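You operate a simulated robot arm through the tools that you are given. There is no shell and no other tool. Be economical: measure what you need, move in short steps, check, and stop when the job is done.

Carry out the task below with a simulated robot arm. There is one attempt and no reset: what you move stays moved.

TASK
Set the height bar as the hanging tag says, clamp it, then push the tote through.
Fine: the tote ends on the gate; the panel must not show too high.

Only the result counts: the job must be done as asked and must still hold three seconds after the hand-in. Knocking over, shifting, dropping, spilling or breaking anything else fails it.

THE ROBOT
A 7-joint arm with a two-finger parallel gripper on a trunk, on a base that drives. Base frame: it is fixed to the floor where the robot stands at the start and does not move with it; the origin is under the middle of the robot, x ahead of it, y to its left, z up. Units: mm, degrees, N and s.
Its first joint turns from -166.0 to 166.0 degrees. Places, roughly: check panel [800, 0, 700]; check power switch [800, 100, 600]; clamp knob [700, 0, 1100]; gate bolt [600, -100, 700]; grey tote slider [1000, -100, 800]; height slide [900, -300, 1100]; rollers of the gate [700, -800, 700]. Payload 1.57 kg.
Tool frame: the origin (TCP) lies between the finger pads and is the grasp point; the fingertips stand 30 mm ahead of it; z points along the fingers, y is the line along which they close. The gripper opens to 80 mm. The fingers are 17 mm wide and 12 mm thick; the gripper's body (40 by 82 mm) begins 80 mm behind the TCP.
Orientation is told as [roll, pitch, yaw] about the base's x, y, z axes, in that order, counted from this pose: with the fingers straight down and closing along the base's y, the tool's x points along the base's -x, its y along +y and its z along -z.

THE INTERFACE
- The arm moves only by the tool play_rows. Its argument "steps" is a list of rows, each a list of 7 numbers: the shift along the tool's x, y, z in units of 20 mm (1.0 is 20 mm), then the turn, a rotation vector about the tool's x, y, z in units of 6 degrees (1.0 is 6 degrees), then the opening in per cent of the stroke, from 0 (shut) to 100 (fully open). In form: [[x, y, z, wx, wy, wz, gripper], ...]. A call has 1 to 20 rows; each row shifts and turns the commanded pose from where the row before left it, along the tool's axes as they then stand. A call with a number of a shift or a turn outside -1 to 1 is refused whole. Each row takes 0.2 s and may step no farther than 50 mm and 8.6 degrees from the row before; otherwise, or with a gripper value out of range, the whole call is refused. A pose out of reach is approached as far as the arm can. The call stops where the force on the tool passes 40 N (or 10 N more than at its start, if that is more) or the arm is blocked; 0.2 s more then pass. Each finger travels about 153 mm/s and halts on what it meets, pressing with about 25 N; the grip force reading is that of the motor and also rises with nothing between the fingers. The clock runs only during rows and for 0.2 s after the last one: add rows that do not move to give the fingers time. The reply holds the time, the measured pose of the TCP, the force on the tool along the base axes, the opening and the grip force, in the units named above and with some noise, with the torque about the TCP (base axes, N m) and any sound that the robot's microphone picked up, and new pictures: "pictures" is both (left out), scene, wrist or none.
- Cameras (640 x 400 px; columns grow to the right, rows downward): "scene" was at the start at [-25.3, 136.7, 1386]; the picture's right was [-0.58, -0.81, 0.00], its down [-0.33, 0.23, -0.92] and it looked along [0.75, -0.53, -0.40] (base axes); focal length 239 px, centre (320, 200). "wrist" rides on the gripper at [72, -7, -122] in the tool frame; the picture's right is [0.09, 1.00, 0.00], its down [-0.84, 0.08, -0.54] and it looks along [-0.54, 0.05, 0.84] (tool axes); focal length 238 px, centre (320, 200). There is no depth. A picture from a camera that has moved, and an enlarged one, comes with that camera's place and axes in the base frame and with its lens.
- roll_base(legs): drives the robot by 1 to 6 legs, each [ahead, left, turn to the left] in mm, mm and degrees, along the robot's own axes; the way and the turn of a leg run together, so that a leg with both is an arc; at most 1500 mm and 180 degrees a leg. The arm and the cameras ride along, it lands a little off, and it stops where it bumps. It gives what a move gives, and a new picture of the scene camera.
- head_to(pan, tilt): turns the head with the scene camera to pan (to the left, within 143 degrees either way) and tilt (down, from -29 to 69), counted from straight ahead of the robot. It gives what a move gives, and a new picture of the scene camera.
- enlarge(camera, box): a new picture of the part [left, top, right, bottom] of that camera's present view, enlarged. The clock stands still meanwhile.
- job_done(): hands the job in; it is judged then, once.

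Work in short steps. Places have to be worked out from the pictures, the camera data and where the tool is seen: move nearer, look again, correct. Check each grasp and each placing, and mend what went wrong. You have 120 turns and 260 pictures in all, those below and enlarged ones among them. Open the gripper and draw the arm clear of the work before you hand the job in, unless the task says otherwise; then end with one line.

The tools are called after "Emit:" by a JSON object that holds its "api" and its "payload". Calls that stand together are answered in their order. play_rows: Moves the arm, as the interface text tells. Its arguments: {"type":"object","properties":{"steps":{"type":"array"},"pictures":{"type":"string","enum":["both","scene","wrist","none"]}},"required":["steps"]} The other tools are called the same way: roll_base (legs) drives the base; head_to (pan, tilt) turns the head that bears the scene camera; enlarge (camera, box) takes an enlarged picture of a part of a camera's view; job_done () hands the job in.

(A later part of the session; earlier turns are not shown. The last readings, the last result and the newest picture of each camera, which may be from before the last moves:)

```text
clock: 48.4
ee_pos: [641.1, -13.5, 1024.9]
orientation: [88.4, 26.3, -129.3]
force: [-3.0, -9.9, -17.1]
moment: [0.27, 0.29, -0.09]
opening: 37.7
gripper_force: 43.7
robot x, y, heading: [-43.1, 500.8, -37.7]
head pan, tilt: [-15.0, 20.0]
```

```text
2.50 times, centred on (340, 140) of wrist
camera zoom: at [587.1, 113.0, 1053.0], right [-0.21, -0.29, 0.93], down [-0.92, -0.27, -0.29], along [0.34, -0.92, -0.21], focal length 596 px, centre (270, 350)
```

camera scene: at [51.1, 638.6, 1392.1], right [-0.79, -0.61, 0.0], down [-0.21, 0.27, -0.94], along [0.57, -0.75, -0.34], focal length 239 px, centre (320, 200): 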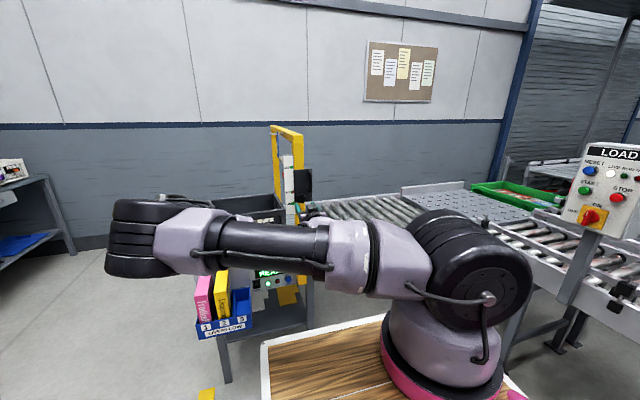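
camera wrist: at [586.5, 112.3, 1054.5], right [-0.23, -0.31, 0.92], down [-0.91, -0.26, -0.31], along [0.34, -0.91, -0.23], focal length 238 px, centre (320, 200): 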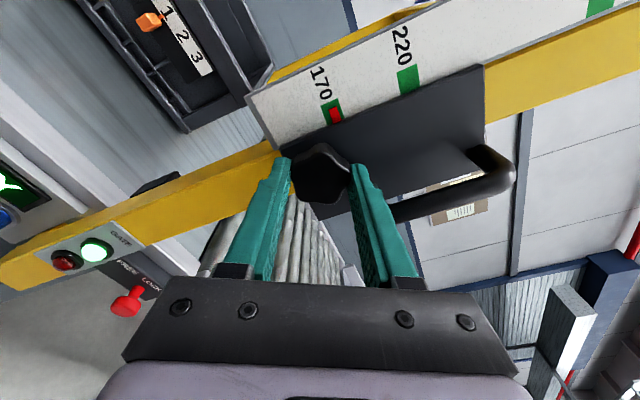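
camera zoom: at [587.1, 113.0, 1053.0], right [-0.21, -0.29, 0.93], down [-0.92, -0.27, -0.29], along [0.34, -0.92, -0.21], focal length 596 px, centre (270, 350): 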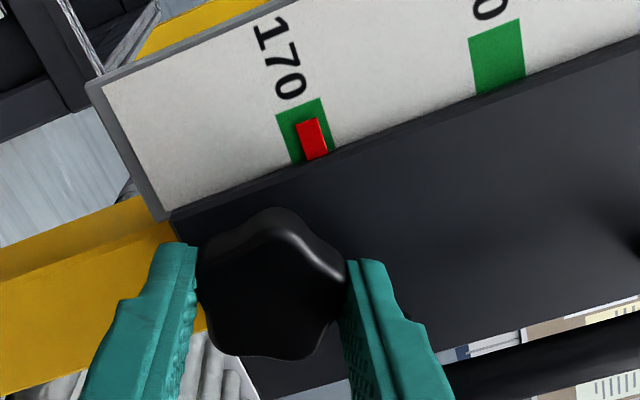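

The slide now resists (17 N), unlike before. To be sure of the clamp I release, back out, roll back 72° and regrip to tighten further.

Emit:
{"api": "play_rows", "payload": {"steps": [[-0.066, -0.135, 0, 0, 0, 0, 0], [0, 0, 0, 0, 0, 0, 30], [0, 0, 0, 0, 0, 0, 60], [0, 0, 0, 0, 0, 0, 80], [0, 0, -1, 0, 0, 0, 80], [0, 0, -1, 0, 0, 0, 80], [0, 0, 0, 0, 0, 0, 80]], "pictures": "none"}}

Emit:
{"api": "enlarge", "payload": {"camera": "wrist", "box": [220, 60, 440, 220]}}

```text
clock: 50.0
ee_pos: [618.6, 12.0, 1032.4]
orientation: [88.3, 26.0, -129.5]
force: [0.5, 1.3, 0.5]
moment: [-0.01, -0.01, -0.01]
opening: 64.1
gripper_force: 0.1
out of reach, approached as far as the arm can: row 6
robot x, y, heading: [-40.7, 502.3, -37.4]
head pan, tilt: [-15.0, 20.0]
```

```text
2.50 times, centred on (330, 140) of wrist
camera zoom: at [564.3, 140.2, 1060.5], right [-0.2, -0.29, 0.93], down [-0.92, -0.27, -0.28], along [0.34, -0.92, -0.21], focal length 596 px, centre (295, 350)
```

zoom: 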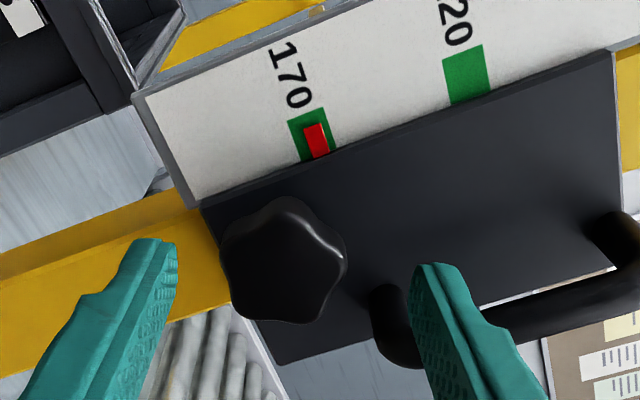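

The bar holds at 170 by itself. I roll back 72°, correct the small tilt, and read the pose.

Emit:
{"api": "play_rows", "payload": {"steps": [[0, 0, 0, 0, 0, -1, 80], [0, 0, 0, 0, 0, -1, 80], [0, 0, 0, 0, 0, -1, 80], [0, 0, 0, 0, 0, -1, 80], [0, 0, 0, 0, 0, -1, 80], [0, 0, 0, 0, 0, -1, 80], [0, 0, 0, 0, 0, -1, 80], [0, 0, 0, 0, 0, -1, 80], [0, 0, 0, 0, 0, -1, 80], [0, 0, 0, 0, 0, -1, 80], [0, 0, 0, 0, 0, -1, 80], [0, 0, 0, 0, 0, -1, 80], [0, 0, 0, -0.305, -0.052, 0, 80], [0, 0, 0, 0, 0, 0, 80]], "pictures": "wrist"}}

```text
clock: 53.0
ee_pos: [619.4, 10.1, 1032.3]
orientation: [90.4, -45.7, -127.7]
force: [0.4, -0.1, 0.6]
moment: [0.02, 0.03, -0.02]
opening: 64.0
gripper_force: 0.0
robot x, y, heading: [-41.5, 495.3, -37.6]
head pan, tilt: [-15.0, 20.0]
camera wrist: at [549.7, 120.3, 975.1], right [0.47, 0.62, 0.63], down [-0.75, -0.09, 0.65], along [0.46, -0.78, 0.43], focal length 238 px, centre (320, 200)
```

wrist: 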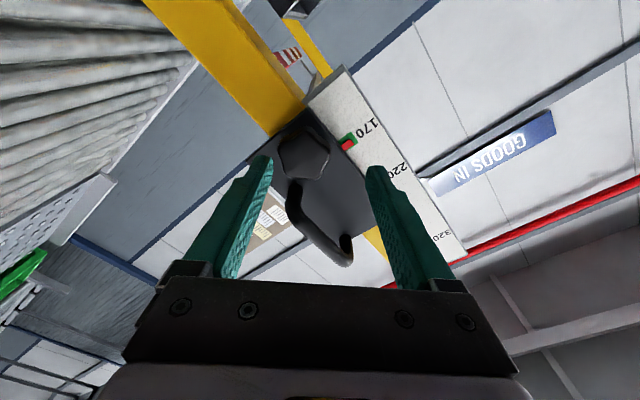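

I correct 8 mm right and 10 mm down, go forward 30 mm and close again on the knob.

Emit:
{"api": "play_rows", "payload": {"steps": [[0.037, -0.3, 0, 0, 0, 0, 85], [0.037, -0.307, 0, 0, 0, 0, 85], [0, 0, 0.5, 0, 0, 0, 85], [0, 0, 0.5, 0, 0, 0, 85], [0, 0, 0.5, 0, 0, 0, 85], [0, 0, 0, 0, 0, 0, 85]], "pictures": "wrist"}}

```text
clock: 54.4
ee_pos: [638.4, -13.5, 1023.6]
orientation: [90.3, -45.8, -127.7]
force: [-0.1, 0.1, 0.0]
moment: [0.0, 0.03, 0.01]
opening: 68.0
gripper_force: 0.1
robot x, y, heading: [-39.0, 504.3, -37.9]
head pan, tilt: [-15.0, 20.0]
camera wrist: at [568.6, 96.5, 965.5], right [0.47, 0.62, 0.63], down [-0.75, -0.09, 0.65], along [0.46, -0.78, 0.43], focal length 238 px, centre (320, 200)
```

wrist: 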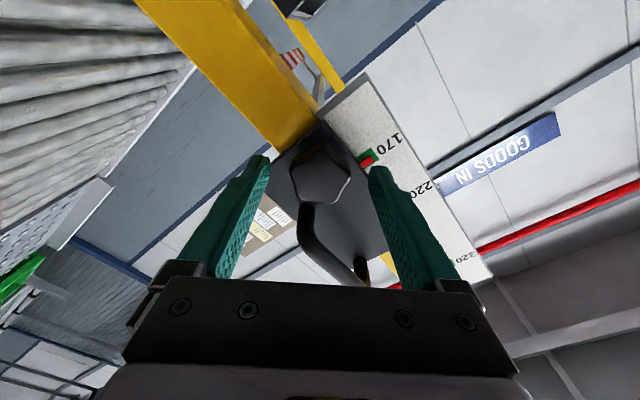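

Good; I close and turn clockwise until it resists.

Emit:
{"api": "play_rows", "payload": {"steps": [[0, 0, 0, 0, 0, 0, 65], [0, 0, 0, 0, 0, 0, 45], [0, 0, 0, 0, 0, 0, 20], [0, 0, 0, 0, 0, 0, 0], [0, 0, 0, 0, 0, 0, 0]], "pictures": "none"}}

Emit:
{"api": "play_rows", "payload": {"steps": [[0, 0, 0, 0, 0, 1, 0], [0, 0, 0, 0, 0, 1, 0], [0, 0, 0, 0, 0, 0, 0]], "pictures": "wrist"}}

```text
clock: 55.6
ee_pos: [639.0, -12.2, 1021.8]
orientation: [90.3, -45.8, -127.7]
force: [-0.8, -3.2, -3.8]
moment: [-0.2, -0.3, 0.4]
opening: 37.5
gripper_force: 43.6
robot x, y, heading: [-42.7, 500.5, -37.6]
head pan, tilt: [-15.0, 20.0]
```

```text
clock: 56.4
ee_pos: [639.4, -12.6, 1022.4]
orientation: [90.3, -33.6, -127.5]
force: [-2.3, 2.2, -3.4]
moment: [-0.56, 0.05, 0.6]
opening: 37.3
gripper_force: 42.9
robot x, y, heading: [-41.9, 502.3, -37.5]
head pan, tilt: [-15.0, 20.0]
camera wrist: at [575.4, 105.5, 976.1], right [0.38, 0.5, 0.78], down [-0.83, -0.19, 0.53], along [0.41, -0.84, 0.34], focal length 238 px, centre (320, 200)
```

wrist: 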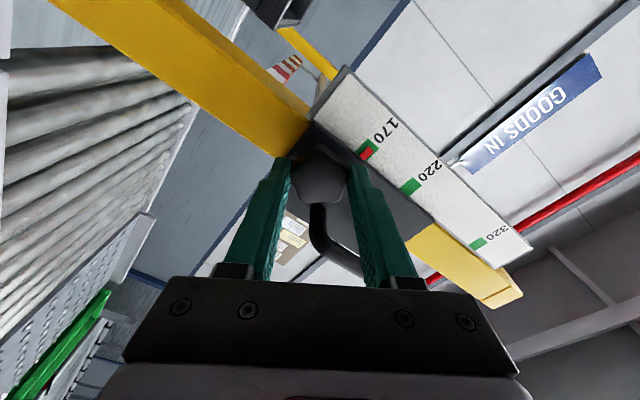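

Emit:
{"api": "play_rows", "payload": {"steps": [[0, 0, 0, 0, 0, 1, 0], [0, 0, 0, 0, 0, 1, 0], [0, 0, 0, 0, 0, 1, 0], [0, 0, 0, 0, 0, 0, 0]], "pictures": "none"}}

Emit:
{"api": "enlarge", "payload": {"camera": "wrist", "box": [240, 60, 440, 220]}}

```text
clock: 57.4
ee_pos: [637.9, -13.6, 1023.3]
orientation: [90.3, -15.5, -127.6]
force: [-1.6, -1.9, 2.2]
moment: [-0.75, 0.14, -0.52]
opening: 37.5
gripper_force: 43.8
robot x, y, heading: [-38.4, 500.1, -37.8]
head pan, tilt: [-15.0, 20.0]
```

```text
2.50 times, centred on (340, 140) of wrist
camera zoom: at [581.8, 113.7, 996.3], right [0.21, 0.29, 0.93], down [-0.91, -0.29, 0.3], along [0.36, -0.91, 0.2], focal length 596 px, centre (270, 350)
```

zoom: 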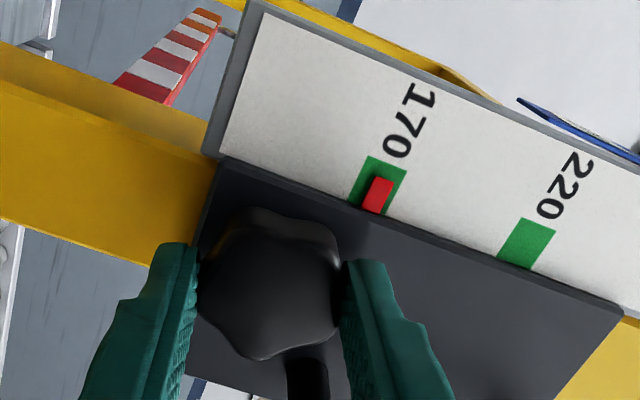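

Torque grows gradually (~0.7 N m); bar unmoved. I turn further until it stops.

Emit:
{"api": "play_rows", "payload": {"steps": [[0, 0, 0, 0, 0, 1, 0], [0, 0, 0, 0, 0, 1, 0], [0, 0, 0, 0, 0, 1, 0], [0, 0, 0, 0, 0, 0, 0]], "pictures": "none"}}

Emit:
{"api": "enlarge", "payload": {"camera": "wrist", "box": [240, 60, 440, 220]}}

```text
clock: 58.4
ee_pos: [640.1, -12.9, 1021.7]
orientation: [90.3, 2.4, -127.4]
force: [4.6, -1.6, 4.9]
moment: [-0.21, 0.47, -0.14]
opening: 37.5
gripper_force: 43.3
robot x, y, heading: [-41.0, 503.8, -37.6]
head pan, tilt: [-15.0, 20.0]
```

```text
2.50 times, centred on (340, 140) of wrist
camera zoom: at [584.6, 117.9, 1017.8], right [0.03, 0.04, 1.0], down [-0.94, -0.34, 0.04], along [0.34, -0.94, 0.03], focal length 596 px, centre (270, 350)
```

zoom: 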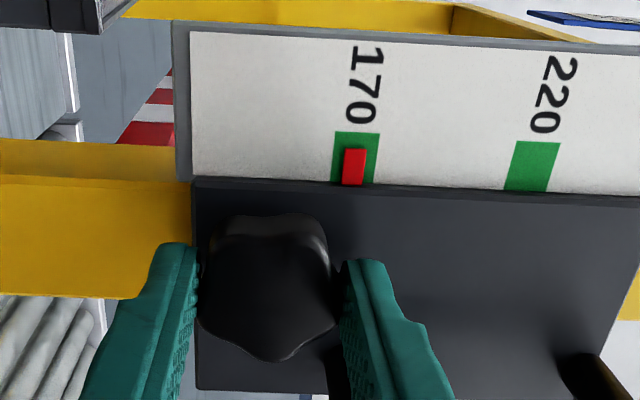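

The knob keeps turning with steady friction. I test the clamp harder, pressing down 4 mm.

Emit:
{"api": "play_rows", "payload": {"steps": [[0, -0.2, 0, 0, 0, 0, 0], [0, 0, 0, 0, 0, 0, 0]], "pictures": "none"}}

Emit:
{"api": "enlarge", "payload": {"camera": "wrist", "box": [240, 60, 440, 220]}}

```text
clock: 59.0
ee_pos: [637.8, -12.2, 1021.0]
orientation: [90.4, 2.3, -127.5]
force: [-0.5, -0.2, 14.9]
moment: [-0.15, 0.22, 0.19]
opening: 37.5
gripper_force: 43.2
robot x, y, heading: [-43.0, 504.9, -37.6]
head pan, tilt: [-15.0, 20.0]
```

```text
2.50 times, centred on (340, 140) of wrist
camera zoom: at [584.6, 117.9, 1015.6], right [0.03, 0.05, 1.0], down [-0.94, -0.34, 0.04], along [0.34, -0.94, 0.03], focal length 596 px, centre (270, 350)
```

zoom: 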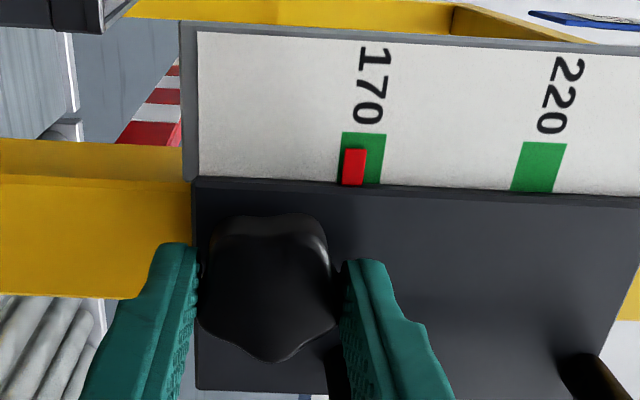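

The bar crept 2 mm down, so the clamp isn't firm yet. I nudge it back up and check.

Emit:
{"api": "play_rows", "payload": {"steps": [[0, 0.3, 0, 0, 0, 0, 0], [0, 0, 0, 0, 0, 0, 0]], "pictures": "none"}}

Emit:
{"api": "enlarge", "payload": {"camera": "wrist", "box": [240, 60, 440, 220]}}

```text
clock: 59.6
ee_pos: [639.6, -12.8, 1023.2]
orientation: [90.1, 2.3, -127.4]
force: [7.5, -2.9, -5.1]
moment: [0.61, 0.85, -0.04]
opening: 37.5
gripper_force: 43.5
robot x, y, heading: [-39.6, 497.3, -37.6]
head pan, tilt: [-15.0, 20.0]
```

```text
2.50 times, centred on (340, 140) of wrist
camera zoom: at [584.3, 117.9, 1018.8], right [0.03, 0.04, 1.0], down [-0.94, -0.34, 0.04], along [0.34, -0.94, 0.03], focal length 596 px, centre (270, 350)
```

zoom: 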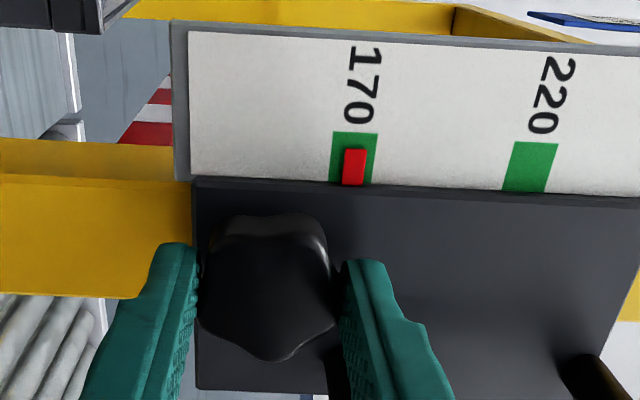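

Back on the mark. I continue clockwise 18°, then regrip for more.

Emit:
{"api": "play_rows", "payload": {"steps": [[0, -0.05, 0, 0, 0, 1, 0], [0, 0, 0, 0, 0, 1, 0], [0, 0, 0, 0, 0, 1, 0], [0, 0, 0, 0, 0, 0.5, 0], [0, 0, 0, 0, 0, 0, 0]], "pictures": "none"}}

Emit:
{"api": "enlarge", "payload": {"camera": "wrist", "box": [240, 60, 440, 220]}}

```text
clock: 60.8
ee_pos: [639.0, -14.2, 1025.8]
orientation: [90.4, 23.3, -127.4]
force: [-7.6, 4.0, 2.0]
moment: [-0.18, 0.89, -0.44]
opening: 37.2
gripper_force: 43.5
robot x, y, heading: [-41.5, 501.5, -37.5]
head pan, tilt: [-15.0, 20.0]
```

```text
2.50 times, centred on (340, 140) of wrist
camera zoom: at [581.9, 114.6, 1044.8], right [-0.19, -0.24, 0.95], down [-0.92, -0.3, -0.26], along [0.35, -0.92, -0.16], focal length 596 px, centre (270, 350)
```

zoom: 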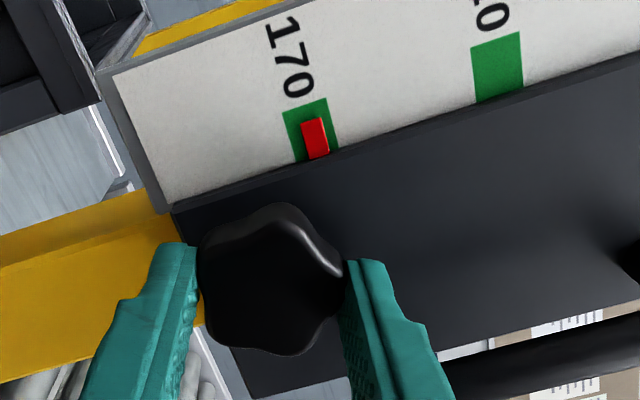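

Now regrip: open, back out 30 mm, roll back 72°, advance, close.

Emit:
{"api": "play_rows", "payload": {"steps": [[0, 0, 0, 0, 0, 0, 40], [0, 0, 0, 0, 0, 0, 85], [0, 0, 0, 0, 0, 0, 85], [0, 0, -0.75, 0, 0, 0, 85], [0, 0, -0.75, 0, 0, -1, 85], [0, 0, 0, 0, 0, -1, 85], [0, 0, 0, 0, 0, -1, 85], [0, 0, 0, 0, 0, -1, 85], [0, 0, 0, 0, 0, -1, 85], [0, 0, 0, 0, 0, -1, 85], [0, 0, 0, 0, 0, -1, 85], [0, 0, 0, 0, 0, -1, 85], [0, 0, 0, 0, 0, -1, 85], [0, 0, 0, 0, 0, -1, 85], [0, 0, 0, 0, 0, -1, 85], [0, 0, 0, 0, 0, -1, 85], [0, 0, 0, 0, 0, 0, 85]], "pictures": "wrist"}}

```text
clock: 64.4
ee_pos: [614.7, 5.4, 1024.0]
orientation: [90.4, -48.8, -127.9]
force: [-0.8, 0.0, 0.2]
moment: [-0.01, 0.0, 0.0]
opening: 67.9
gripper_force: 0.0
robot x, y, heading: [-40.2, 503.2, -37.7]
head pan, tilt: [-15.0, 20.0]
camera wrist: at [542.9, 112.5, 964.5], right [0.49, 0.64, 0.59], down [-0.73, -0.06, 0.68], along [0.47, -0.76, 0.44], focal length 238 px, centre (320, 200)
```

wrist: 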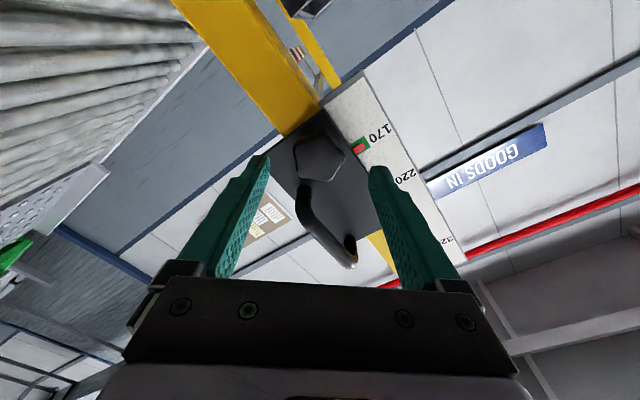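

Emit:
{"api": "play_rows", "payload": {"steps": [[0, 0, 0.75, 0, 0, 0, 85], [0, 0, 0.75, 0, 0, 0, 85], [0, 0, 0, 0, 0, 0, 65], [0, 0, 0, 0, 0, 0, 45], [0, 0, 0, 0, 0, 0, 20], [0, 0, 0, 0, 0, 0, 0], [0, 0, 0, 0, 0, 0, 0]], "pictures": "none"}}

Emit:
{"api": "play_rows", "payload": {"steps": [[0, 0, 0, 0, 0, 1, 0], [0, 0, 0, 0, 0, 1, 0], [0, 0, 0, 0, 0, 1, 0], [0, 0, 0, 0, 0, 1, 0], [0, 0, 0, 0, 0, 1, 0], [0, 0, 0, 0, 0, 1, 0], [0, 0, 0, 0, 0, 0, 0]], "pictures": "none"}}

Emit:
{"api": "enlarge", "payload": {"camera": "wrist", "box": [240, 60, 440, 220]}}

```text
clock: 66.0
ee_pos: [638.6, -14.1, 1023.0]
orientation: [90.3, -48.7, -127.8]
force: [-0.4, -6.5, -3.7]
moment: [-0.18, -0.25, 0.43]
opening: 37.6
gripper_force: 43.8
robot x, y, heading: [-38.3, 502.4, -37.4]
head pan, tilt: [-15.0, 20.0]
```

```text
clock: 67.6
ee_pos: [639.0, -12.7, 1024.2]
orientation: [90.4, -12.6, -127.4]
force: [12.2, -7.2, -3.8]
moment: [-0.53, 0.37, 0.28]
opening: 37.5
gripper_force: 43.8
robot x, y, heading: [-38.9, 501.0, -37.8]
head pan, tilt: [-15.0, 20.0]
```

```text
2.50 times, centred on (340, 140) of wrist
camera zoom: at [582.4, 114.5, 1000.0], right [0.18, 0.25, 0.95], down [-0.92, -0.31, 0.26], along [0.36, -0.92, 0.17], focal length 596 px, centre (270, 350)
```

zoom: 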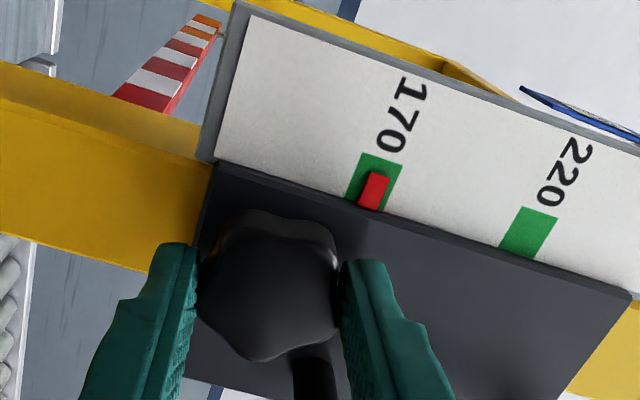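

Emit:
{"api": "play_rows", "payload": {"steps": [[0, 0, 0, 0, 0, 1, 0], [0, 0, 0, 0, 0, 1, 0], [0, 0, 0, 0, 0, 1, 0], [0, 0, 0, 0, 0, 1, 0], [0, 0, 0, 0, 0, 1, 0], [0, 0, 0, 0, 0, 1, 0], [0, 0, 0, 0, 0, 0, 0]], "pictures": "none"}}

Emit:
{"api": "enlarge", "payload": {"camera": "wrist", "box": [240, 60, 440, 220]}}

```text
clock: 69.2
ee_pos: [638.4, -13.7, 1024.2]
orientation: [90.3, 23.4, -127.3]
force: [-1.7, 0.2, 0.0]
moment: [0.02, 0.95, -0.8]
opening: 37.6
gripper_force: 43.5
robot x, y, heading: [-45.0, 500.4, -37.6]
head pan, tilt: [-15.0, 20.0]
```

```text
2.50 times, centred on (340, 140) of wrist
camera zoom: at [581.8, 114.1, 1044.8], right [-0.19, -0.24, 0.95], down [-0.92, -0.3, -0.26], along [0.35, -0.92, -0.16], focal length 596 px, centre (270, 350)
```

zoom: 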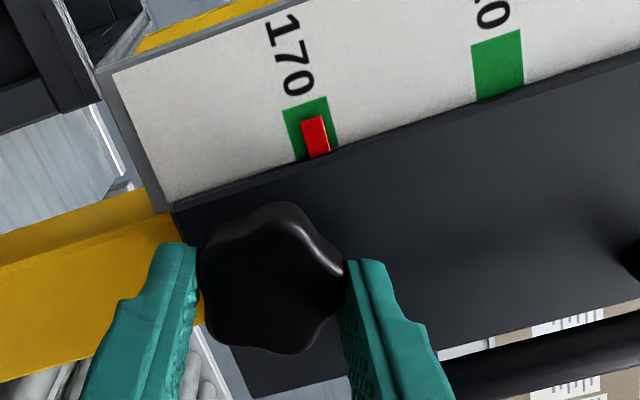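

I test the clamp again with a 4 mm downward command.

Emit:
{"api": "play_rows", "payload": {"steps": [[-0.078, -0.184, 0, 0, 0, 0, 0], [0, 0, 0, 0, 0, 0, 0]], "pictures": "none"}}

Emit:
{"api": "enlarge", "payload": {"camera": "wrist", "box": [240, 60, 440, 220]}}

```text
clock: 69.8
ee_pos: [637.6, -13.9, 1021.0]
orientation: [90.5, 23.2, -127.4]
force: [-9.3, -3.2, 6.0]
moment: [-0.05, 0.52, 0.2]
opening: 37.2
gripper_force: 43.9
robot x, y, heading: [-44.0, 502.8, -37.5]
head pan, tilt: [-15.0, 20.0]
```

```text
2.50 times, centred on (340, 140) of wrist
camera zoom: at [581.8, 114.2, 1041.8], right [-0.19, -0.24, 0.95], down [-0.92, -0.3, -0.26], along [0.35, -0.92, -0.16], focal length 596 px, centre (270, 350)
```

zoom: 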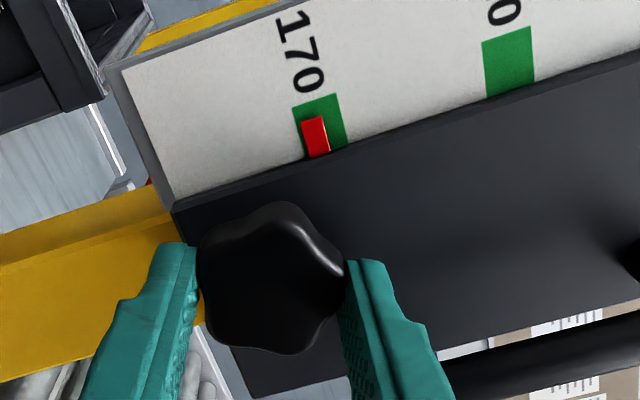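

The bar slid again, so this is not clamped. Comparing knob outlines, the fingers seem to have slipped past the starting angle, i.e. the start angle was the clockwise end. I now turn counter-clockwise and watch whether the knob follows and tightens.

Emit:
{"api": "play_rows", "payload": {"steps": [[0, 0, 0, 0, 0, -1, 0], [0, 0, 0, 0, 0, -1, 0], [0, 0, 0, 0, 0, -1, 0], [0, 0, 0, 0, 0, -1, 0], [0, 0, 0, 0, 0, -1, 0], [0, 0, 0, 0, 0, -1, 0], [0, 0, 0, 0, 0, 0, 0]], "pictures": "none"}}

Emit:
{"api": "enlarge", "payload": {"camera": "wrist", "box": [240, 80, 400, 220]}}

Emit:
{"api": "play_rows", "payload": {"steps": [[0, 0, 0, 0, 0, -1, 0], [0, 0, 0, 0, 0, -1, 0], [0, 0, 0, 0, 0, -1, 0], [0, 0, 0, 0, 0, -1, 0], [0, 0, 0, 0, 0, -1, 0], [0, 0, 0, 0, 0, -1, 0], [0, 0, 0, 0, 0, 0, 0]], "pictures": "none"}}

Emit:
{"api": "enlarge", "payload": {"camera": "wrist", "box": [240, 80, 400, 220]}}

```text
clock: 71.4
ee_pos: [637.6, -15.1, 1020.0]
orientation: [90.2, -12.8, -127.4]
force: [-16.4, 7.7, -4.8]
moment: [-0.1, -0.09, -0.33]
opening: 37.4
gripper_force: 44.5
robot x, y, heading: [-45.1, 499.4, -37.5]
head pan, tilt: [-15.0, 20.0]
```

```text
2.86 times, centred on (320, 150) of wrist
camera zoom: at [582.0, 113.8, 996.1], right [0.19, 0.25, 0.95], down [-0.92, -0.3, 0.26], along [0.35, -0.92, 0.17], focal length 681 px, centre (320, 343)
```

zoom: 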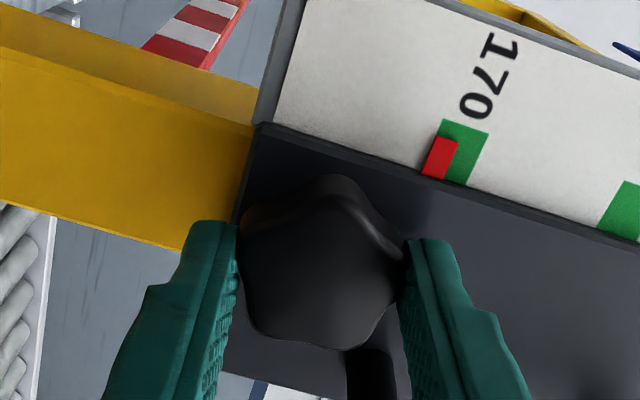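

```text
clock: 73.0
ee_pos: [639.0, -14.1, 1020.5]
orientation: [90.7, -48.6, -127.8]
force: [-1.0, -13.7, 3.7]
moment: [-0.38, -0.5, 0.1]
opening: 37.5
gripper_force: 44.0
robot x, y, heading: [-38.6, 501.9, -37.6]
head pan, tilt: [-15.0, 20.0]
```

```text
2.86 times, centred on (320, 150) of wrist
camera zoom: at [566.8, 92.9, 961.0], right [0.49, 0.64, 0.59], down [-0.73, -0.06, 0.68], along [0.47, -0.76, 0.44], focal length 681 px, centre (320, 343)
```

zoom: 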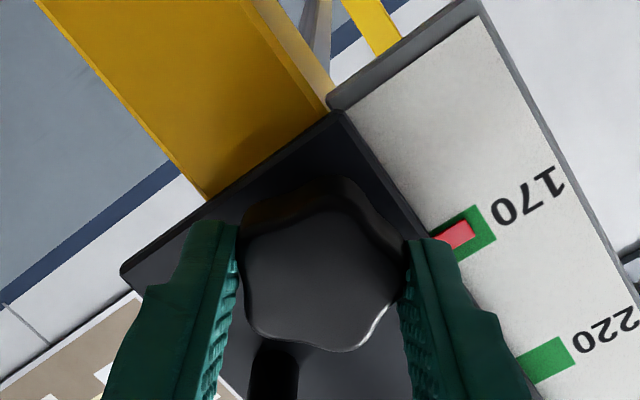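

The knob follows freely counter-clockwise. I continue another 36° to see whether there is a counter-clockwise end.

Emit:
{"api": "play_rows", "payload": {"steps": [[0, 0, 0, 0, 0, -1, 0], [0, 0, 0, 0, 0, -1, 0], [0, 0, 0, 0, 0, -1, 0], [0, 0, 0, 0, 0, -1, 0], [0, 0, 0, 0, 0, -1, 0], [0, 0, 0, 0, 0, -1, 0], [0, 0, 0, 0, 0, 0, 0]], "pictures": "none"}}

Emit:
{"api": "enlarge", "payload": {"camera": "wrist", "box": [240, 80, 400, 220]}}

```text
clock: 74.6
ee_pos: [638.6, -13.3, 1020.1]
orientation: [92.6, -84.8, -130.2]
force: [4.5, -20.5, 3.5]
moment: [-0.17, -0.29, 0.28]
opening: 37.7
gripper_force: 43.7
robot x, y, heading: [-41.6, 501.5, -37.7]
head pan, tilt: [-15.0, 20.0]
```

```text
2.86 times, centred on (320, 150) of wrist
camera zoom: at [540.7, 59.3, 946.5], right [0.61, 0.79, 0.0], down [-0.43, 0.33, 0.84], along [0.67, -0.51, 0.55], focal length 681 px, centre (320, 343)
```

zoom: 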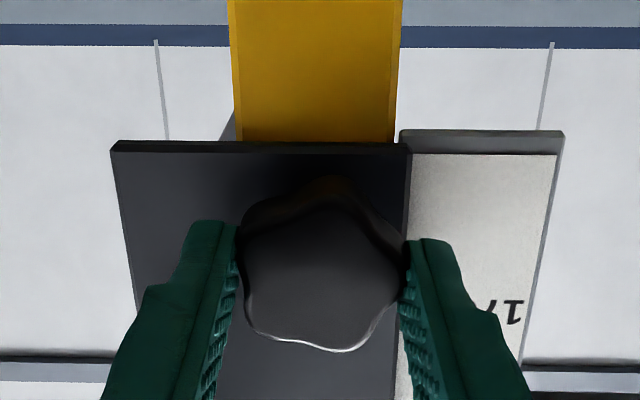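

Counter-clockwise it turns freely without end, so clockwise is the clamping sense. First I reset the height: up 2.7 mm, noting the free-sliding force.

Emit:
{"api": "play_rows", "payload": {"steps": [[-0.135, 0.012, 0, 0, 0, 0, 0], [0, 0, 0, 0, 0, 0, 0], [0, 0, 0, 0, 0, 0, 0]], "pictures": "none"}}

Emit:
{"api": "play_rows", "payload": {"steps": [[0, 0, 0, 0, 0, 1, 0], [0, 0, 0, 0, 0, 1, 0], [0, 0, 0, 0, 0, 1, 0], [0, 0, 0, 0, 0, 1, 0], [0, 0, 0, 0, 0, 1, 0], [0, 0, 0, 0, 0, 1, 0], [0, 0, 0, 0, 0, 1, 0], [0, 0, 0, 0, 0, 1, 0], [0, 0, 0, 0, 0, 1, 0], [0, 0, 0, 0, 0, 1, 0], [0, 0, 0, 0, 0, 1, 0], [0, 0, 0, 0, 0, 1, 0], [0, 0, 0, 0, 0, 0, 0]], "pictures": "none"}}

Emit:
{"api": "enlarge", "payload": {"camera": "wrist", "box": [240, 80, 400, 220]}}

```text
clock: 75.4
ee_pos: [638.9, -15.3, 1022.1]
orientation: [92.0, -84.6, -129.4]
force: [-3.9, -12.9, -5.3]
moment: [0.74, 1.0, 0.52]
opening: 37.7
gripper_force: 43.2
robot x, y, heading: [-40.3, 500.1, -37.7]
head pan, tilt: [-15.0, 20.0]
```

```text
clock: 78.2
ee_pos: [638.5, -14.3, 1022.4]
orientation: [90.2, -12.6, -127.5]
force: [-12.7, 1.4, 2.1]
moment: [-0.41, -0.58, -0.59]
opening: 37.4
gripper_force: 43.4
robot x, y, heading: [-42.7, 496.3, -37.4]
head pan, tilt: [-15.0, 20.0]
```

```text
2.86 times, centred on (320, 150) of wrist
camera zoom: at [582.2, 114.0, 999.6], right [0.18, 0.25, 0.95], down [-0.92, -0.31, 0.26], along [0.35, -0.92, 0.17], focal length 681 px, centre (320, 343)
```

zoom: 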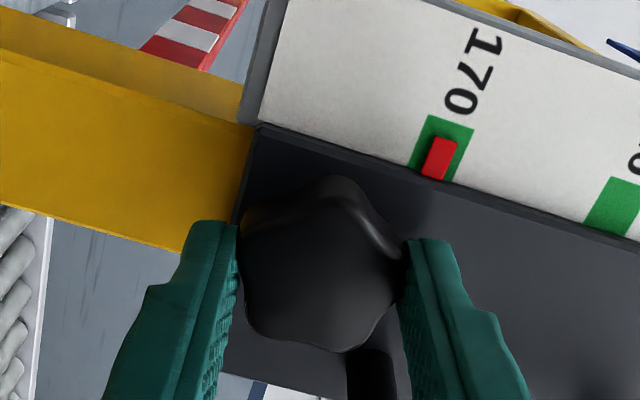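

Height is back on 170 and the knob is still torque-free. I turn clockwise in small steps, reading torque.

Emit:
{"api": "play_rows", "payload": {"steps": [[0, 0, 0, 0, 0, 1, 0], [0, 0, 0, 0, 0, 1, 0], [0, 0, 0, 0, 0, 0, 0]], "pictures": "none"}}

Emit:
{"api": "play_rows", "payload": {"steps": [[0, 0, 0, 0, 0, 1, 0], [0, 0, 0, 0, 0, 1, 0], [0, 0, 0, 0, 0, 0, 0]], "pictures": "none"}}

Emit:
{"api": "play_rows", "payload": {"steps": [[0, 0, 0, 0, 0, 1, 0], [0, 0, 0, 0, 0, 1, 0], [0, 0, 0, 0, 0, 0, 0]], "pictures": "none"}}

Emit:
{"api": "enlarge", "payload": {"camera": "wrist", "box": [240, 80, 400, 220]}}

```text
clock: 79.0
ee_pos: [639.8, -14.1, 1023.4]
orientation: [90.3, -0.7, -127.4]
force: [-15.6, 2.7, 0.7]
moment: [0.17, 0.22, 0.55]
opening: 37.3
gripper_force: 43.7
robot x, y, heading: [-44.1, 501.6, -37.6]
head pan, tilt: [-15.0, 20.0]
```

```text
clock: 79.8
ee_pos: [639.2, -14.4, 1023.2]
orientation: [90.3, 11.4, -127.3]
force: [-11.1, 6.7, 1.2]
moment: [0.2, 0.23, 0.39]
opening: 37.4
gripper_force: 43.7
robot x, y, heading: [-41.3, 500.3, -37.8]
head pan, tilt: [-15.0, 20.0]
```

```text
clock: 80.6
ee_pos: [639.0, -14.3, 1023.5]
orientation: [90.3, 23.3, -127.3]
force: [-0.7, 2.9, -2.1]
moment: [-0.07, 0.98, -0.48]
opening: 37.6
gripper_force: 43.8
robot x, y, heading: [-39.2, 502.0, -37.6]
head pan, tilt: [-15.0, 20.0]
```

```text
2.86 times, centred on (320, 150) of wrist
camera zoom: at [582.1, 113.7, 1044.2], right [-0.19, -0.24, 0.95], down [-0.92, -0.31, -0.26], along [0.35, -0.92, -0.16], focal length 681 px, centre (320, 343)
```

zoom: 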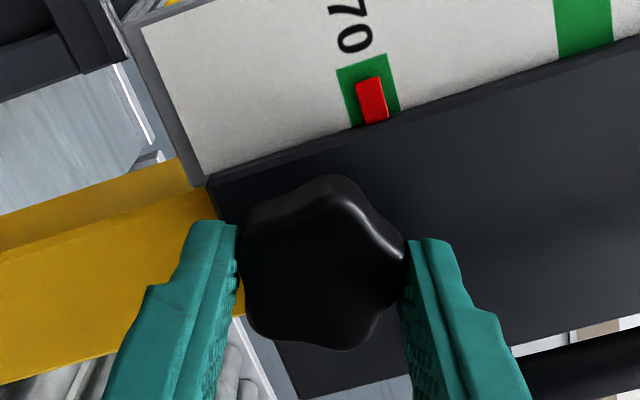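

The torque jumps only at the end: a hard clockwise stop, knob not slipped. Now a gentle clamp test, 2 mm down.

Emit:
{"api": "play_rows", "payload": {"steps": [[-0.039, -0.092, 0, 0, 0, 0, 0], [0, 0, 0, 0, 0, 0, 0]], "pictures": "none"}}

Emit:
{"api": "enlarge", "payload": {"camera": "wrist", "box": [240, 80, 400, 220]}}

Emit:
{"api": "play_rows", "payload": {"steps": [[-0.039, -0.092, 0, 0, 0, 0, 0], [0, 0, 0, 0, 0, 0, 0]], "pictures": "none"}}

Emit:
{"api": "enlarge", "payload": {"camera": "wrist", "box": [240, 80, 400, 220]}}

```text
clock: 81.2
ee_pos: [639.0, -14.3, 1022.4]
orientation: [90.3, 23.3, -127.3]
force: [-2.6, 1.9, 5.5]
moment: [-0.3, 0.24, 0.5]
opening: 37.5
gripper_force: 43.2
robot x, y, heading: [-41.5, 502.9, -37.6]
head pan, tilt: [-15.0, 20.0]
```

```text
2.86 times, centred on (320, 150) of wrist
camera zoom: at [582.1, 113.7, 1042.8], right [-0.19, -0.24, 0.95], down [-0.91, -0.31, -0.26], along [0.35, -0.92, -0.16], focal length 681 px, centre (320, 343)
```

zoom: 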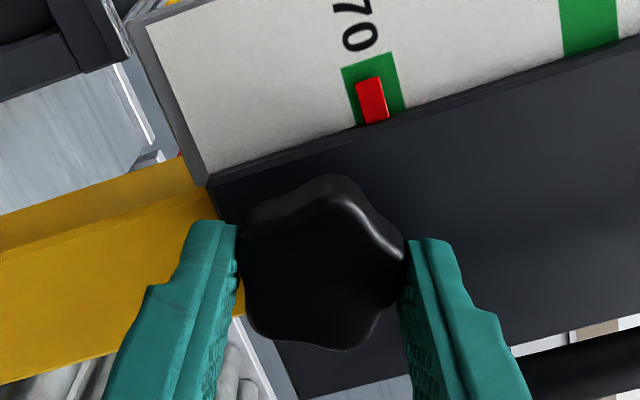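

```text
clock: 81.8
ee_pos: [637.8, -14.1, 1020.8]
orientation: [90.6, 23.3, -127.3]
force: [1.4, 0.5, 24.0]
moment: [-0.15, 0.27, -0.02]
opening: 37.7
gripper_force: 43.6
robot x, y, heading: [-36.6, 501.9, -37.7]
head pan, tilt: [-15.0, 20.0]
```

```text
2.86 times, centred on (320, 150) of wrist
camera zoom: at [582.1, 113.8, 1041.9], right [-0.2, -0.24, 0.95], down [-0.91, -0.31, -0.27], along [0.36, -0.92, -0.16], focal length 681 px, centre (320, 343)
```

zoom: 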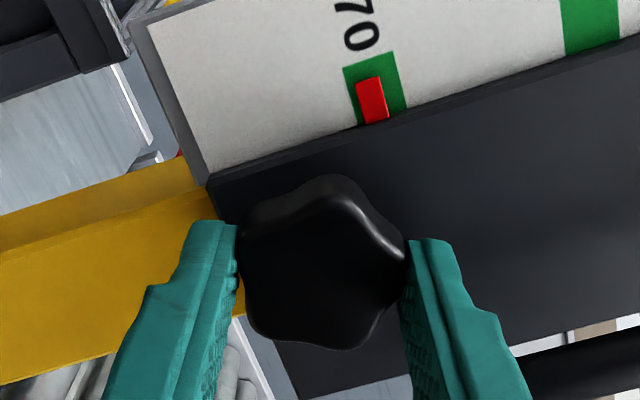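

Clamped now: it holds 24 N. It crept about 1.3 mm from the test, so I loosen 24°, restore the height, and reclamp to the stop.

Emit:
{"api": "play_rows", "payload": {"steps": [[0, 0, 0, 0, 0, -1, 0], [0, 0, 0, 0, 0, -1, 0], [0, 0, 0, 0, 0, -1, 0], [0, 0, 0, 0, 0, -1, 0], [0, 0.18, 0, 0, 0, 0, 0], [0, 0, 0, 0, 0, 0, 0], [0, 0, 0, 0, 0, 1, 0], [0, 0, 0, 0, 0, 1, 0], [0, 0, 0, 0, 0, 1, 0], [0, 0, 0, 0, 0, 1, 0], [0, 0, 0, 0, 0, 0.3, 0], [0, 0, 0, 0, 0, 0, 0]], "pictures": "none"}}

Emit:
{"api": "enlarge", "payload": {"camera": "wrist", "box": [240, 80, 400, 220]}}

```text
clock: 82.8
ee_pos: [638.2, -14.8, 1021.0]
orientation: [90.5, 0.3, -127.6]
force: [-6.8, 7.5, 6.8]
moment: [0.1, 0.12, -0.32]
opening: 37.5
gripper_force: 43.6
robot x, y, heading: [-42.5, 503.0, -37.8]
head pan, tilt: [-15.0, 20.0]
stopped in row 5: the force on the tool passed its limit at 41 N (the readings are from after the stop); the commanded pose is now the measured one
```

```text
2.86 times, centred on (320, 150) of wrist
camera zoom: at [584.2, 116.3, 1013.3], right [0.05, 0.08, 1.0], down [-0.94, -0.33, 0.07], along [0.34, -0.94, 0.06], focal length 681 px, centre (320, 343)
```

zoom: 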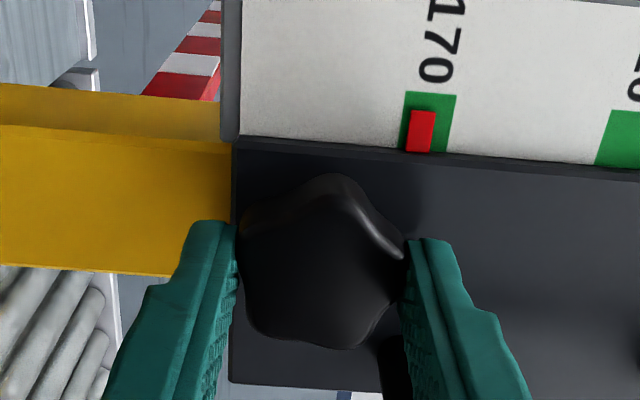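

Emit:
{"api": "play_rows", "payload": {"steps": [[0, 0, 0, 0, 0, -1, 0], [0, 0, 0, 0, 0, -1, 0], [0, 0.03, 0, 0, 0, 0, 0], [0, 0.03, 0, 0, 0, 0, 0], [0, 0.03, 0, 0, 0, 0, 0], [0, 0.02, 0, 0, 0, 0, 0], [0, 0, 0, 0, 0, 0, 0]], "pictures": "none"}}

Emit:
{"api": "enlarge", "payload": {"camera": "wrist", "box": [240, 80, 400, 220]}}

```text
clock: 84.4
ee_pos: [639.9, -14.9, 1022.8]
orientation: [90.5, -11.9, -127.8]
force: [-11.8, 3.1, -4.4]
moment: [0.46, 0.64, 0.52]
opening: 37.3
gripper_force: 43.4
robot x, y, heading: [-39.5, 502.0, -37.5]
head pan, tilt: [-15.0, 20.0]
```

```text
2.86 times, centred on (320, 150) of wrist
camera zoom: at [582.8, 113.9, 1000.2], right [0.17, 0.24, 0.96], down [-0.92, -0.3, 0.24], along [0.35, -0.92, 0.17], focal length 681 px, centre (320, 343)
```

zoom: 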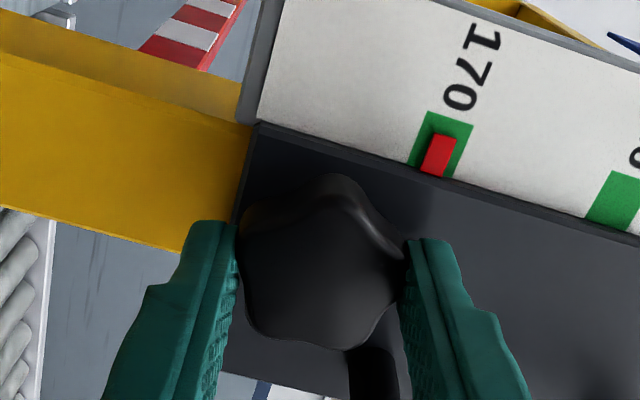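

Centred on 170 again. I clamp clockwise to the stop.

Emit:
{"api": "play_rows", "payload": {"steps": [[0, 0, 0, 0, 0, 1, 0], [0, 0, 0, 0, 0, 1, 0], [0, 0, 0, 0, 0, 1, 0], [0, 0, 0, 0, 0, 1, 0], [0, 0, 0, 0, 0, 1, 0], [0, 0, 0, 0, 0, 1, 0], [0, 0, 0, 0, 0, 0, 0]], "pictures": "none"}}

Emit:
{"api": "enlarge", "payload": {"camera": "wrist", "box": [240, 80, 400, 220]}}

```text
clock: 86.0
ee_pos: [638.6, -14.8, 1022.6]
orientation: [90.5, 24.2, -127.2]
force: [-5.8, -4.6, -2.2]
moment: [0.09, 0.96, -0.5]
opening: 37.7
gripper_force: 43.4
robot x, y, heading: [-43.7, 500.0, -37.5]
head pan, tilt: [-15.0, 20.0]
```

```text
2.86 times, centred on (320, 150) of wrist
camera zoom: at [582.5, 113.7, 1045.2], right [-0.2, -0.25, 0.95], down [-0.91, -0.3, -0.28], along [0.35, -0.92, -0.17], focal length 681 px, centre (320, 343)
```

zoom: 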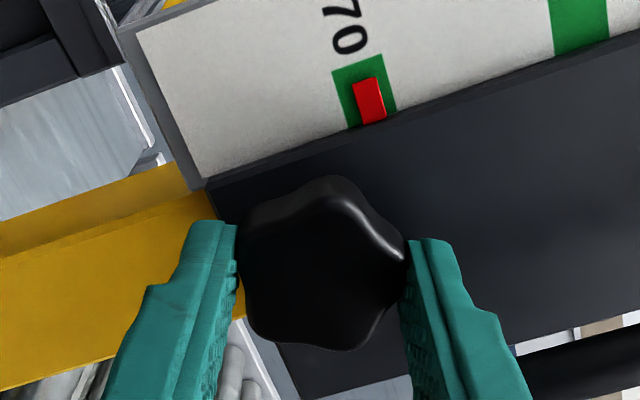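

On the mark with clamping torque felt. I release and back out.

Emit:
{"api": "play_rows", "payload": {"steps": [[0, 0, 0, 0, 0, 0, 40], [0, 0, 0, 0, 0, 0, 85], [0, 0, 0, 0, 0, 0, 85], [0, 0, -0.75, 0, 0, 0, 85], [0, 0, -0.75, 0, 0, 0, 85], [0, 0, 0, 0, 0, 0, 85]], "pictures": "none"}}

Emit:
{"api": "enlarge", "payload": {"camera": "wrist", "box": [200, 60, 440, 220]}}

```text
clock: 87.4
ee_pos: [622.6, 5.6, 1027.7]
orientation: [90.3, 23.8, -127.6]
force: [1.2, -0.5, 0.3]
moment: [0.01, -0.01, -0.03]
opening: 68.1
gripper_force: 0.0
out of reach, approached as far as the arm can: row 5
robot x, y, heading: [-43.5, 500.0, -37.8]
head pan, tilt: [-15.0, 20.0]
```

```text
2.50 times, centred on (320, 140) of wrist
camera zoom: at [566.9, 133.2, 1048.8], right [-0.2, -0.25, 0.95], down [-0.91, -0.3, -0.27], along [0.35, -0.92, -0.17], focal length 596 px, centre (320, 350)
```

zoom: 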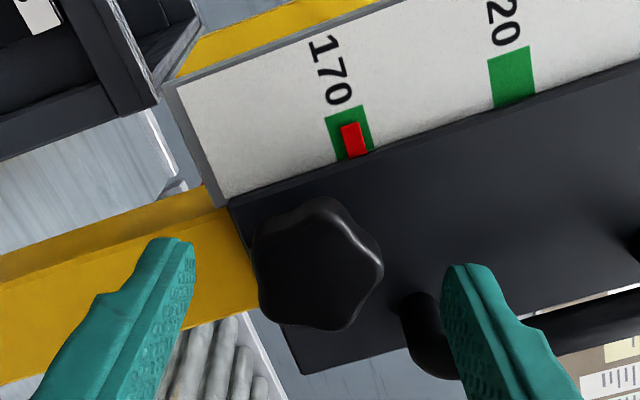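

The bar stays on 170 after release. I back the base away 250 mm to clear the gate and view the whole scene.

Emit:
{"api": "roll_base", "payload": {"legs": [[-250, 0, 0]]}}

Emit:
{"api": "play_rows", "payload": {"steps": [[0, 0, 0, 0, 0, -1, 50], [0, 0, 0, 0, 0, -1, 50], [0, 0, 0, 0, 0, -1, 50], [0, 0, 0, 0, 0, -1, 50], [0, 0, 0, 0, 0, -1, 50], [0, 0, 0, 0, 0, -1, 50], [0, 0, 0, 0, 0, -1, 50], [0, 0, 0, 0, 0, -1, 50], [0, 0, 0, 0, 0, -1, 50], [0, 0, 0, 0, 0, -1, 50], [0, 0, 0, 0, 0, -1, 50], [0, 0, 0, 0, 0, -1, 50], [0, 0, 0, 0, 0, -1, 50], [0, 0, 0, 0, 0, -1, 50], [0, 0, 0, 0, 0, -1, 50], [0, 0, 0, 0, 0, -1, 50], [0, 0, 0, 0, 0, -1, 50], [0, 0, 0, 0, 0, -1, 50], [0, 0, 0, 0, 0, -1, 50]], "pictures": "none"}}

```text
clock: 89.2
ee_pos: [425.0, 154.2, 1027.1]
orientation: [90.3, 23.9, -127.8]
force: [0.2, 0.5, 0.7]
moment: [0.01, -0.03, -0.02]
opening: 68.0
gripper_force: 0.1
robot x, y, heading: [-238.1, 654.6, -37.9]
head pan, tilt: [-15.0, 20.0]
camera scene: at [-145.2, 790.3, 1392.1], right [-0.8, -0.6, 0.0], down [-0.21, 0.27, -0.94], along [0.57, -0.75, -0.34], focal length 239 px, centre (320, 200)
```

scene: 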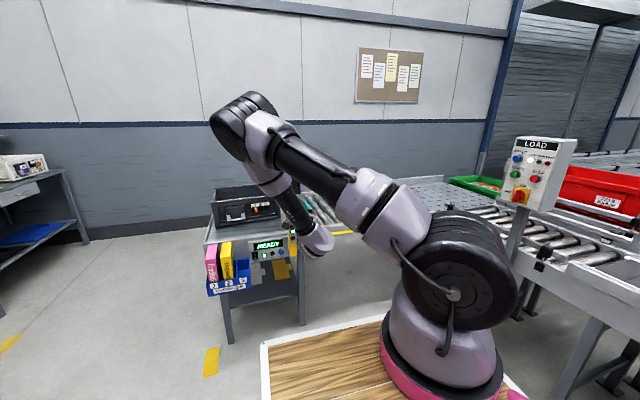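

```text
clock: 93.2
ee_pos: [425.5, 153.5, 1026.3]
orientation: [-143.2, -89.7, 105.2]
force: [-0.6, -0.5, -0.2]
moment: [0.01, 0.0, -0.03]
opening: 40.0
gripper_force: 0.1
robot x, y, heading: [-235.4, 647.7, -37.7]
head pan, tilt: [-15.0, 20.0]
```

Back at roll −90 equivalent (camera below). I raise the tool and pitch it to point down.

Emit:
{"api": "play_rows", "payload": {"steps": [[-1, 0, 0, 0, 0, 0, 0], [-1, 0, 0, 0, 0, 0, 0], [-1, 0, 0, 0, 0, 0, 0], [-1, 0, 0, 0, 0, 0, 0], [-1, 0, 0, 0, 0, 0, 0], [-1, 0, 0, 0, 0, 0, 0], [-1, 0, 0, 0, 0, 0, 0], [-1, 0, 0, 0, 0, 0, 0]], "pictures": "none"}}

Emit:
{"api": "play_rows", "payload": {"steps": [[0, 0, 0, 0, 1, 0, 0], [0, 0, 0, 0, 1, 0, 0], [0, 0, 0, 0, 1, 0, 0], [0, 0, 0, 0, 1, 0, 0], [0, 0, 0, 0, 1, 0, 0], [0, 0, 0, 0, 1, 0, 0], [0, 0, 0, 0, 1, 0, 0], [0, 0, 0, 0, 1, 0, 0], [0, 0, 0, 0, 1, 0, 0], [0, 0, 0, 0, 1, 0, 0], [0, 0, 0, 0, 1, 0, 0], [0, 0, 0, 0, 1, 0, 0], [0, 0, 0, 0, 1, 0, 0], [0, 0, 0, 0, 1, 0, 0], [0, 0, 0, 0, 1, 0, 0]], "pictures": "scene"}}

```text
clock: 95.0
ee_pos: [425.2, 155.2, 1187.8]
orientation: [-150.8, -89.7, 113.0]
force: [0.3, 1.0, -1.4]
moment: [0.03, 0.03, 0.02]
opening: 0.0
gripper_force: 21.1
robot x, y, heading: [-237.8, 652.3, -37.8]
head pan, tilt: [-15.0, 20.0]
```

```text
clock: 98.2
ee_pos: [438.8, 156.9, 1185.2]
orientation: [2.3, -11.4, -36.2]
force: [-0.9, -0.7, -0.7]
moment: [0.02, 0.01, -0.02]
opening: 0.0
gripper_force: 21.2
out of reach, approached as far as the arm can: row 8, 9, 15
robot x, y, heading: [-240.8, 651.7, -37.9]
head pan, tilt: [-15.0, 20.0]
camera scene: at [-145.1, 790.2, 1392.1], right [-0.8, -0.6, 0.0], down [-0.21, 0.27, -0.94], along [0.57, -0.75, -0.34], focal length 239 px, centre (320, 200)
```

scene: 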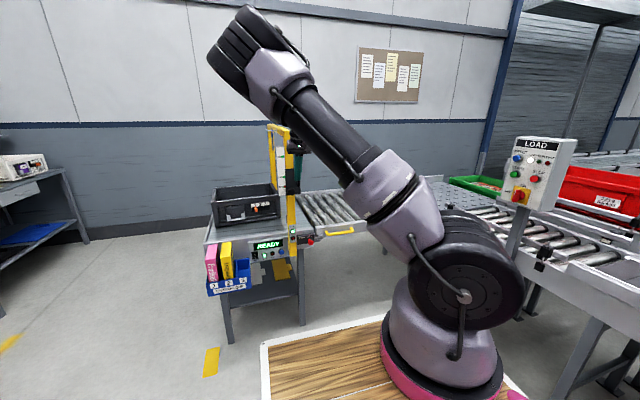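

The tool is nearly down and clear. I drive left first, then forward, staying short of the overflow bin.

Emit:
{"api": "roll_base", "payload": {"legs": [[0, 280, 0], [560, 0, 0]]}}

Emit:
{"api": "head_to", "payload": {"pan": 0, "tilt": 45}}

```text
clock: 103.0
ee_pos: [1047.4, 38.5, 1184.9]
orientation: [2.3, -11.6, -36.5]
force: [-0.8, 0.4, 0.4]
moment: [0.0, -0.01, 0.01]
opening: 0.0
gripper_force: 21.2
robot x, y, heading: [369.9, 533.3, -38.3]
head pan, tilt: [-15.0, 20.0]
camera scene: at [467.2, 673.8, 1392.1], right [-0.8, -0.6, 0.0], down [-0.21, 0.27, -0.94], along [0.56, -0.75, -0.34], focal length 239 px, centre (320, 200)
```

scene: 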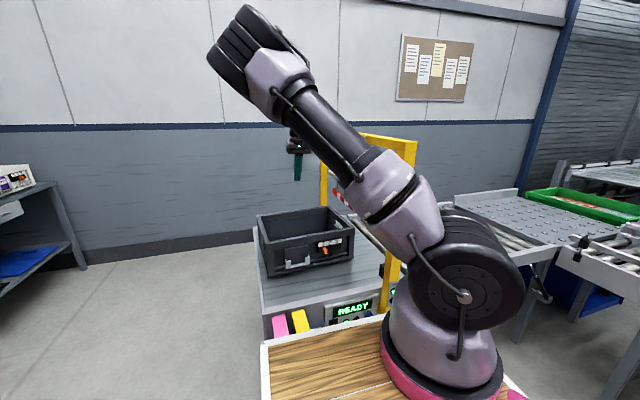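

```text
clock: 103.9
ee_pos: [1047.5, 37.1, 1186.1]
orientation: [2.3, -11.6, -36.5]
force: [0.5, 1.0, -0.5]
moment: [0.0, 0.03, -0.01]
opening: 0.0
gripper_force: 21.7
robot x, y, heading: [373.5, 538.6, -38.1]
head pan, tilt: [0.0, 45.0]
camera scene: at [475.3, 698.1, 1353.5], right [-0.62, -0.79, 0.0], down [-0.56, 0.44, -0.71], along [0.56, -0.44, -0.71], focal length 239 px, centre (320, 200)
```

scene: 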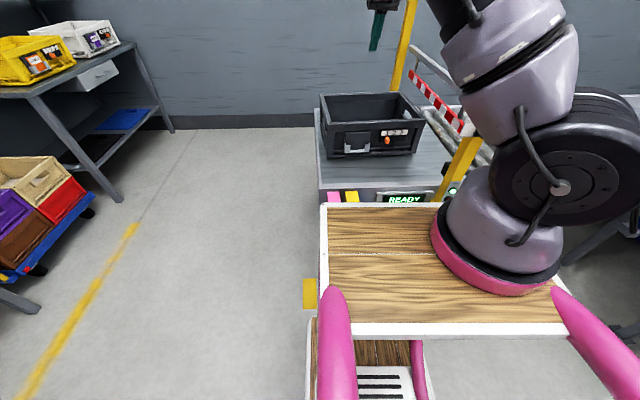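

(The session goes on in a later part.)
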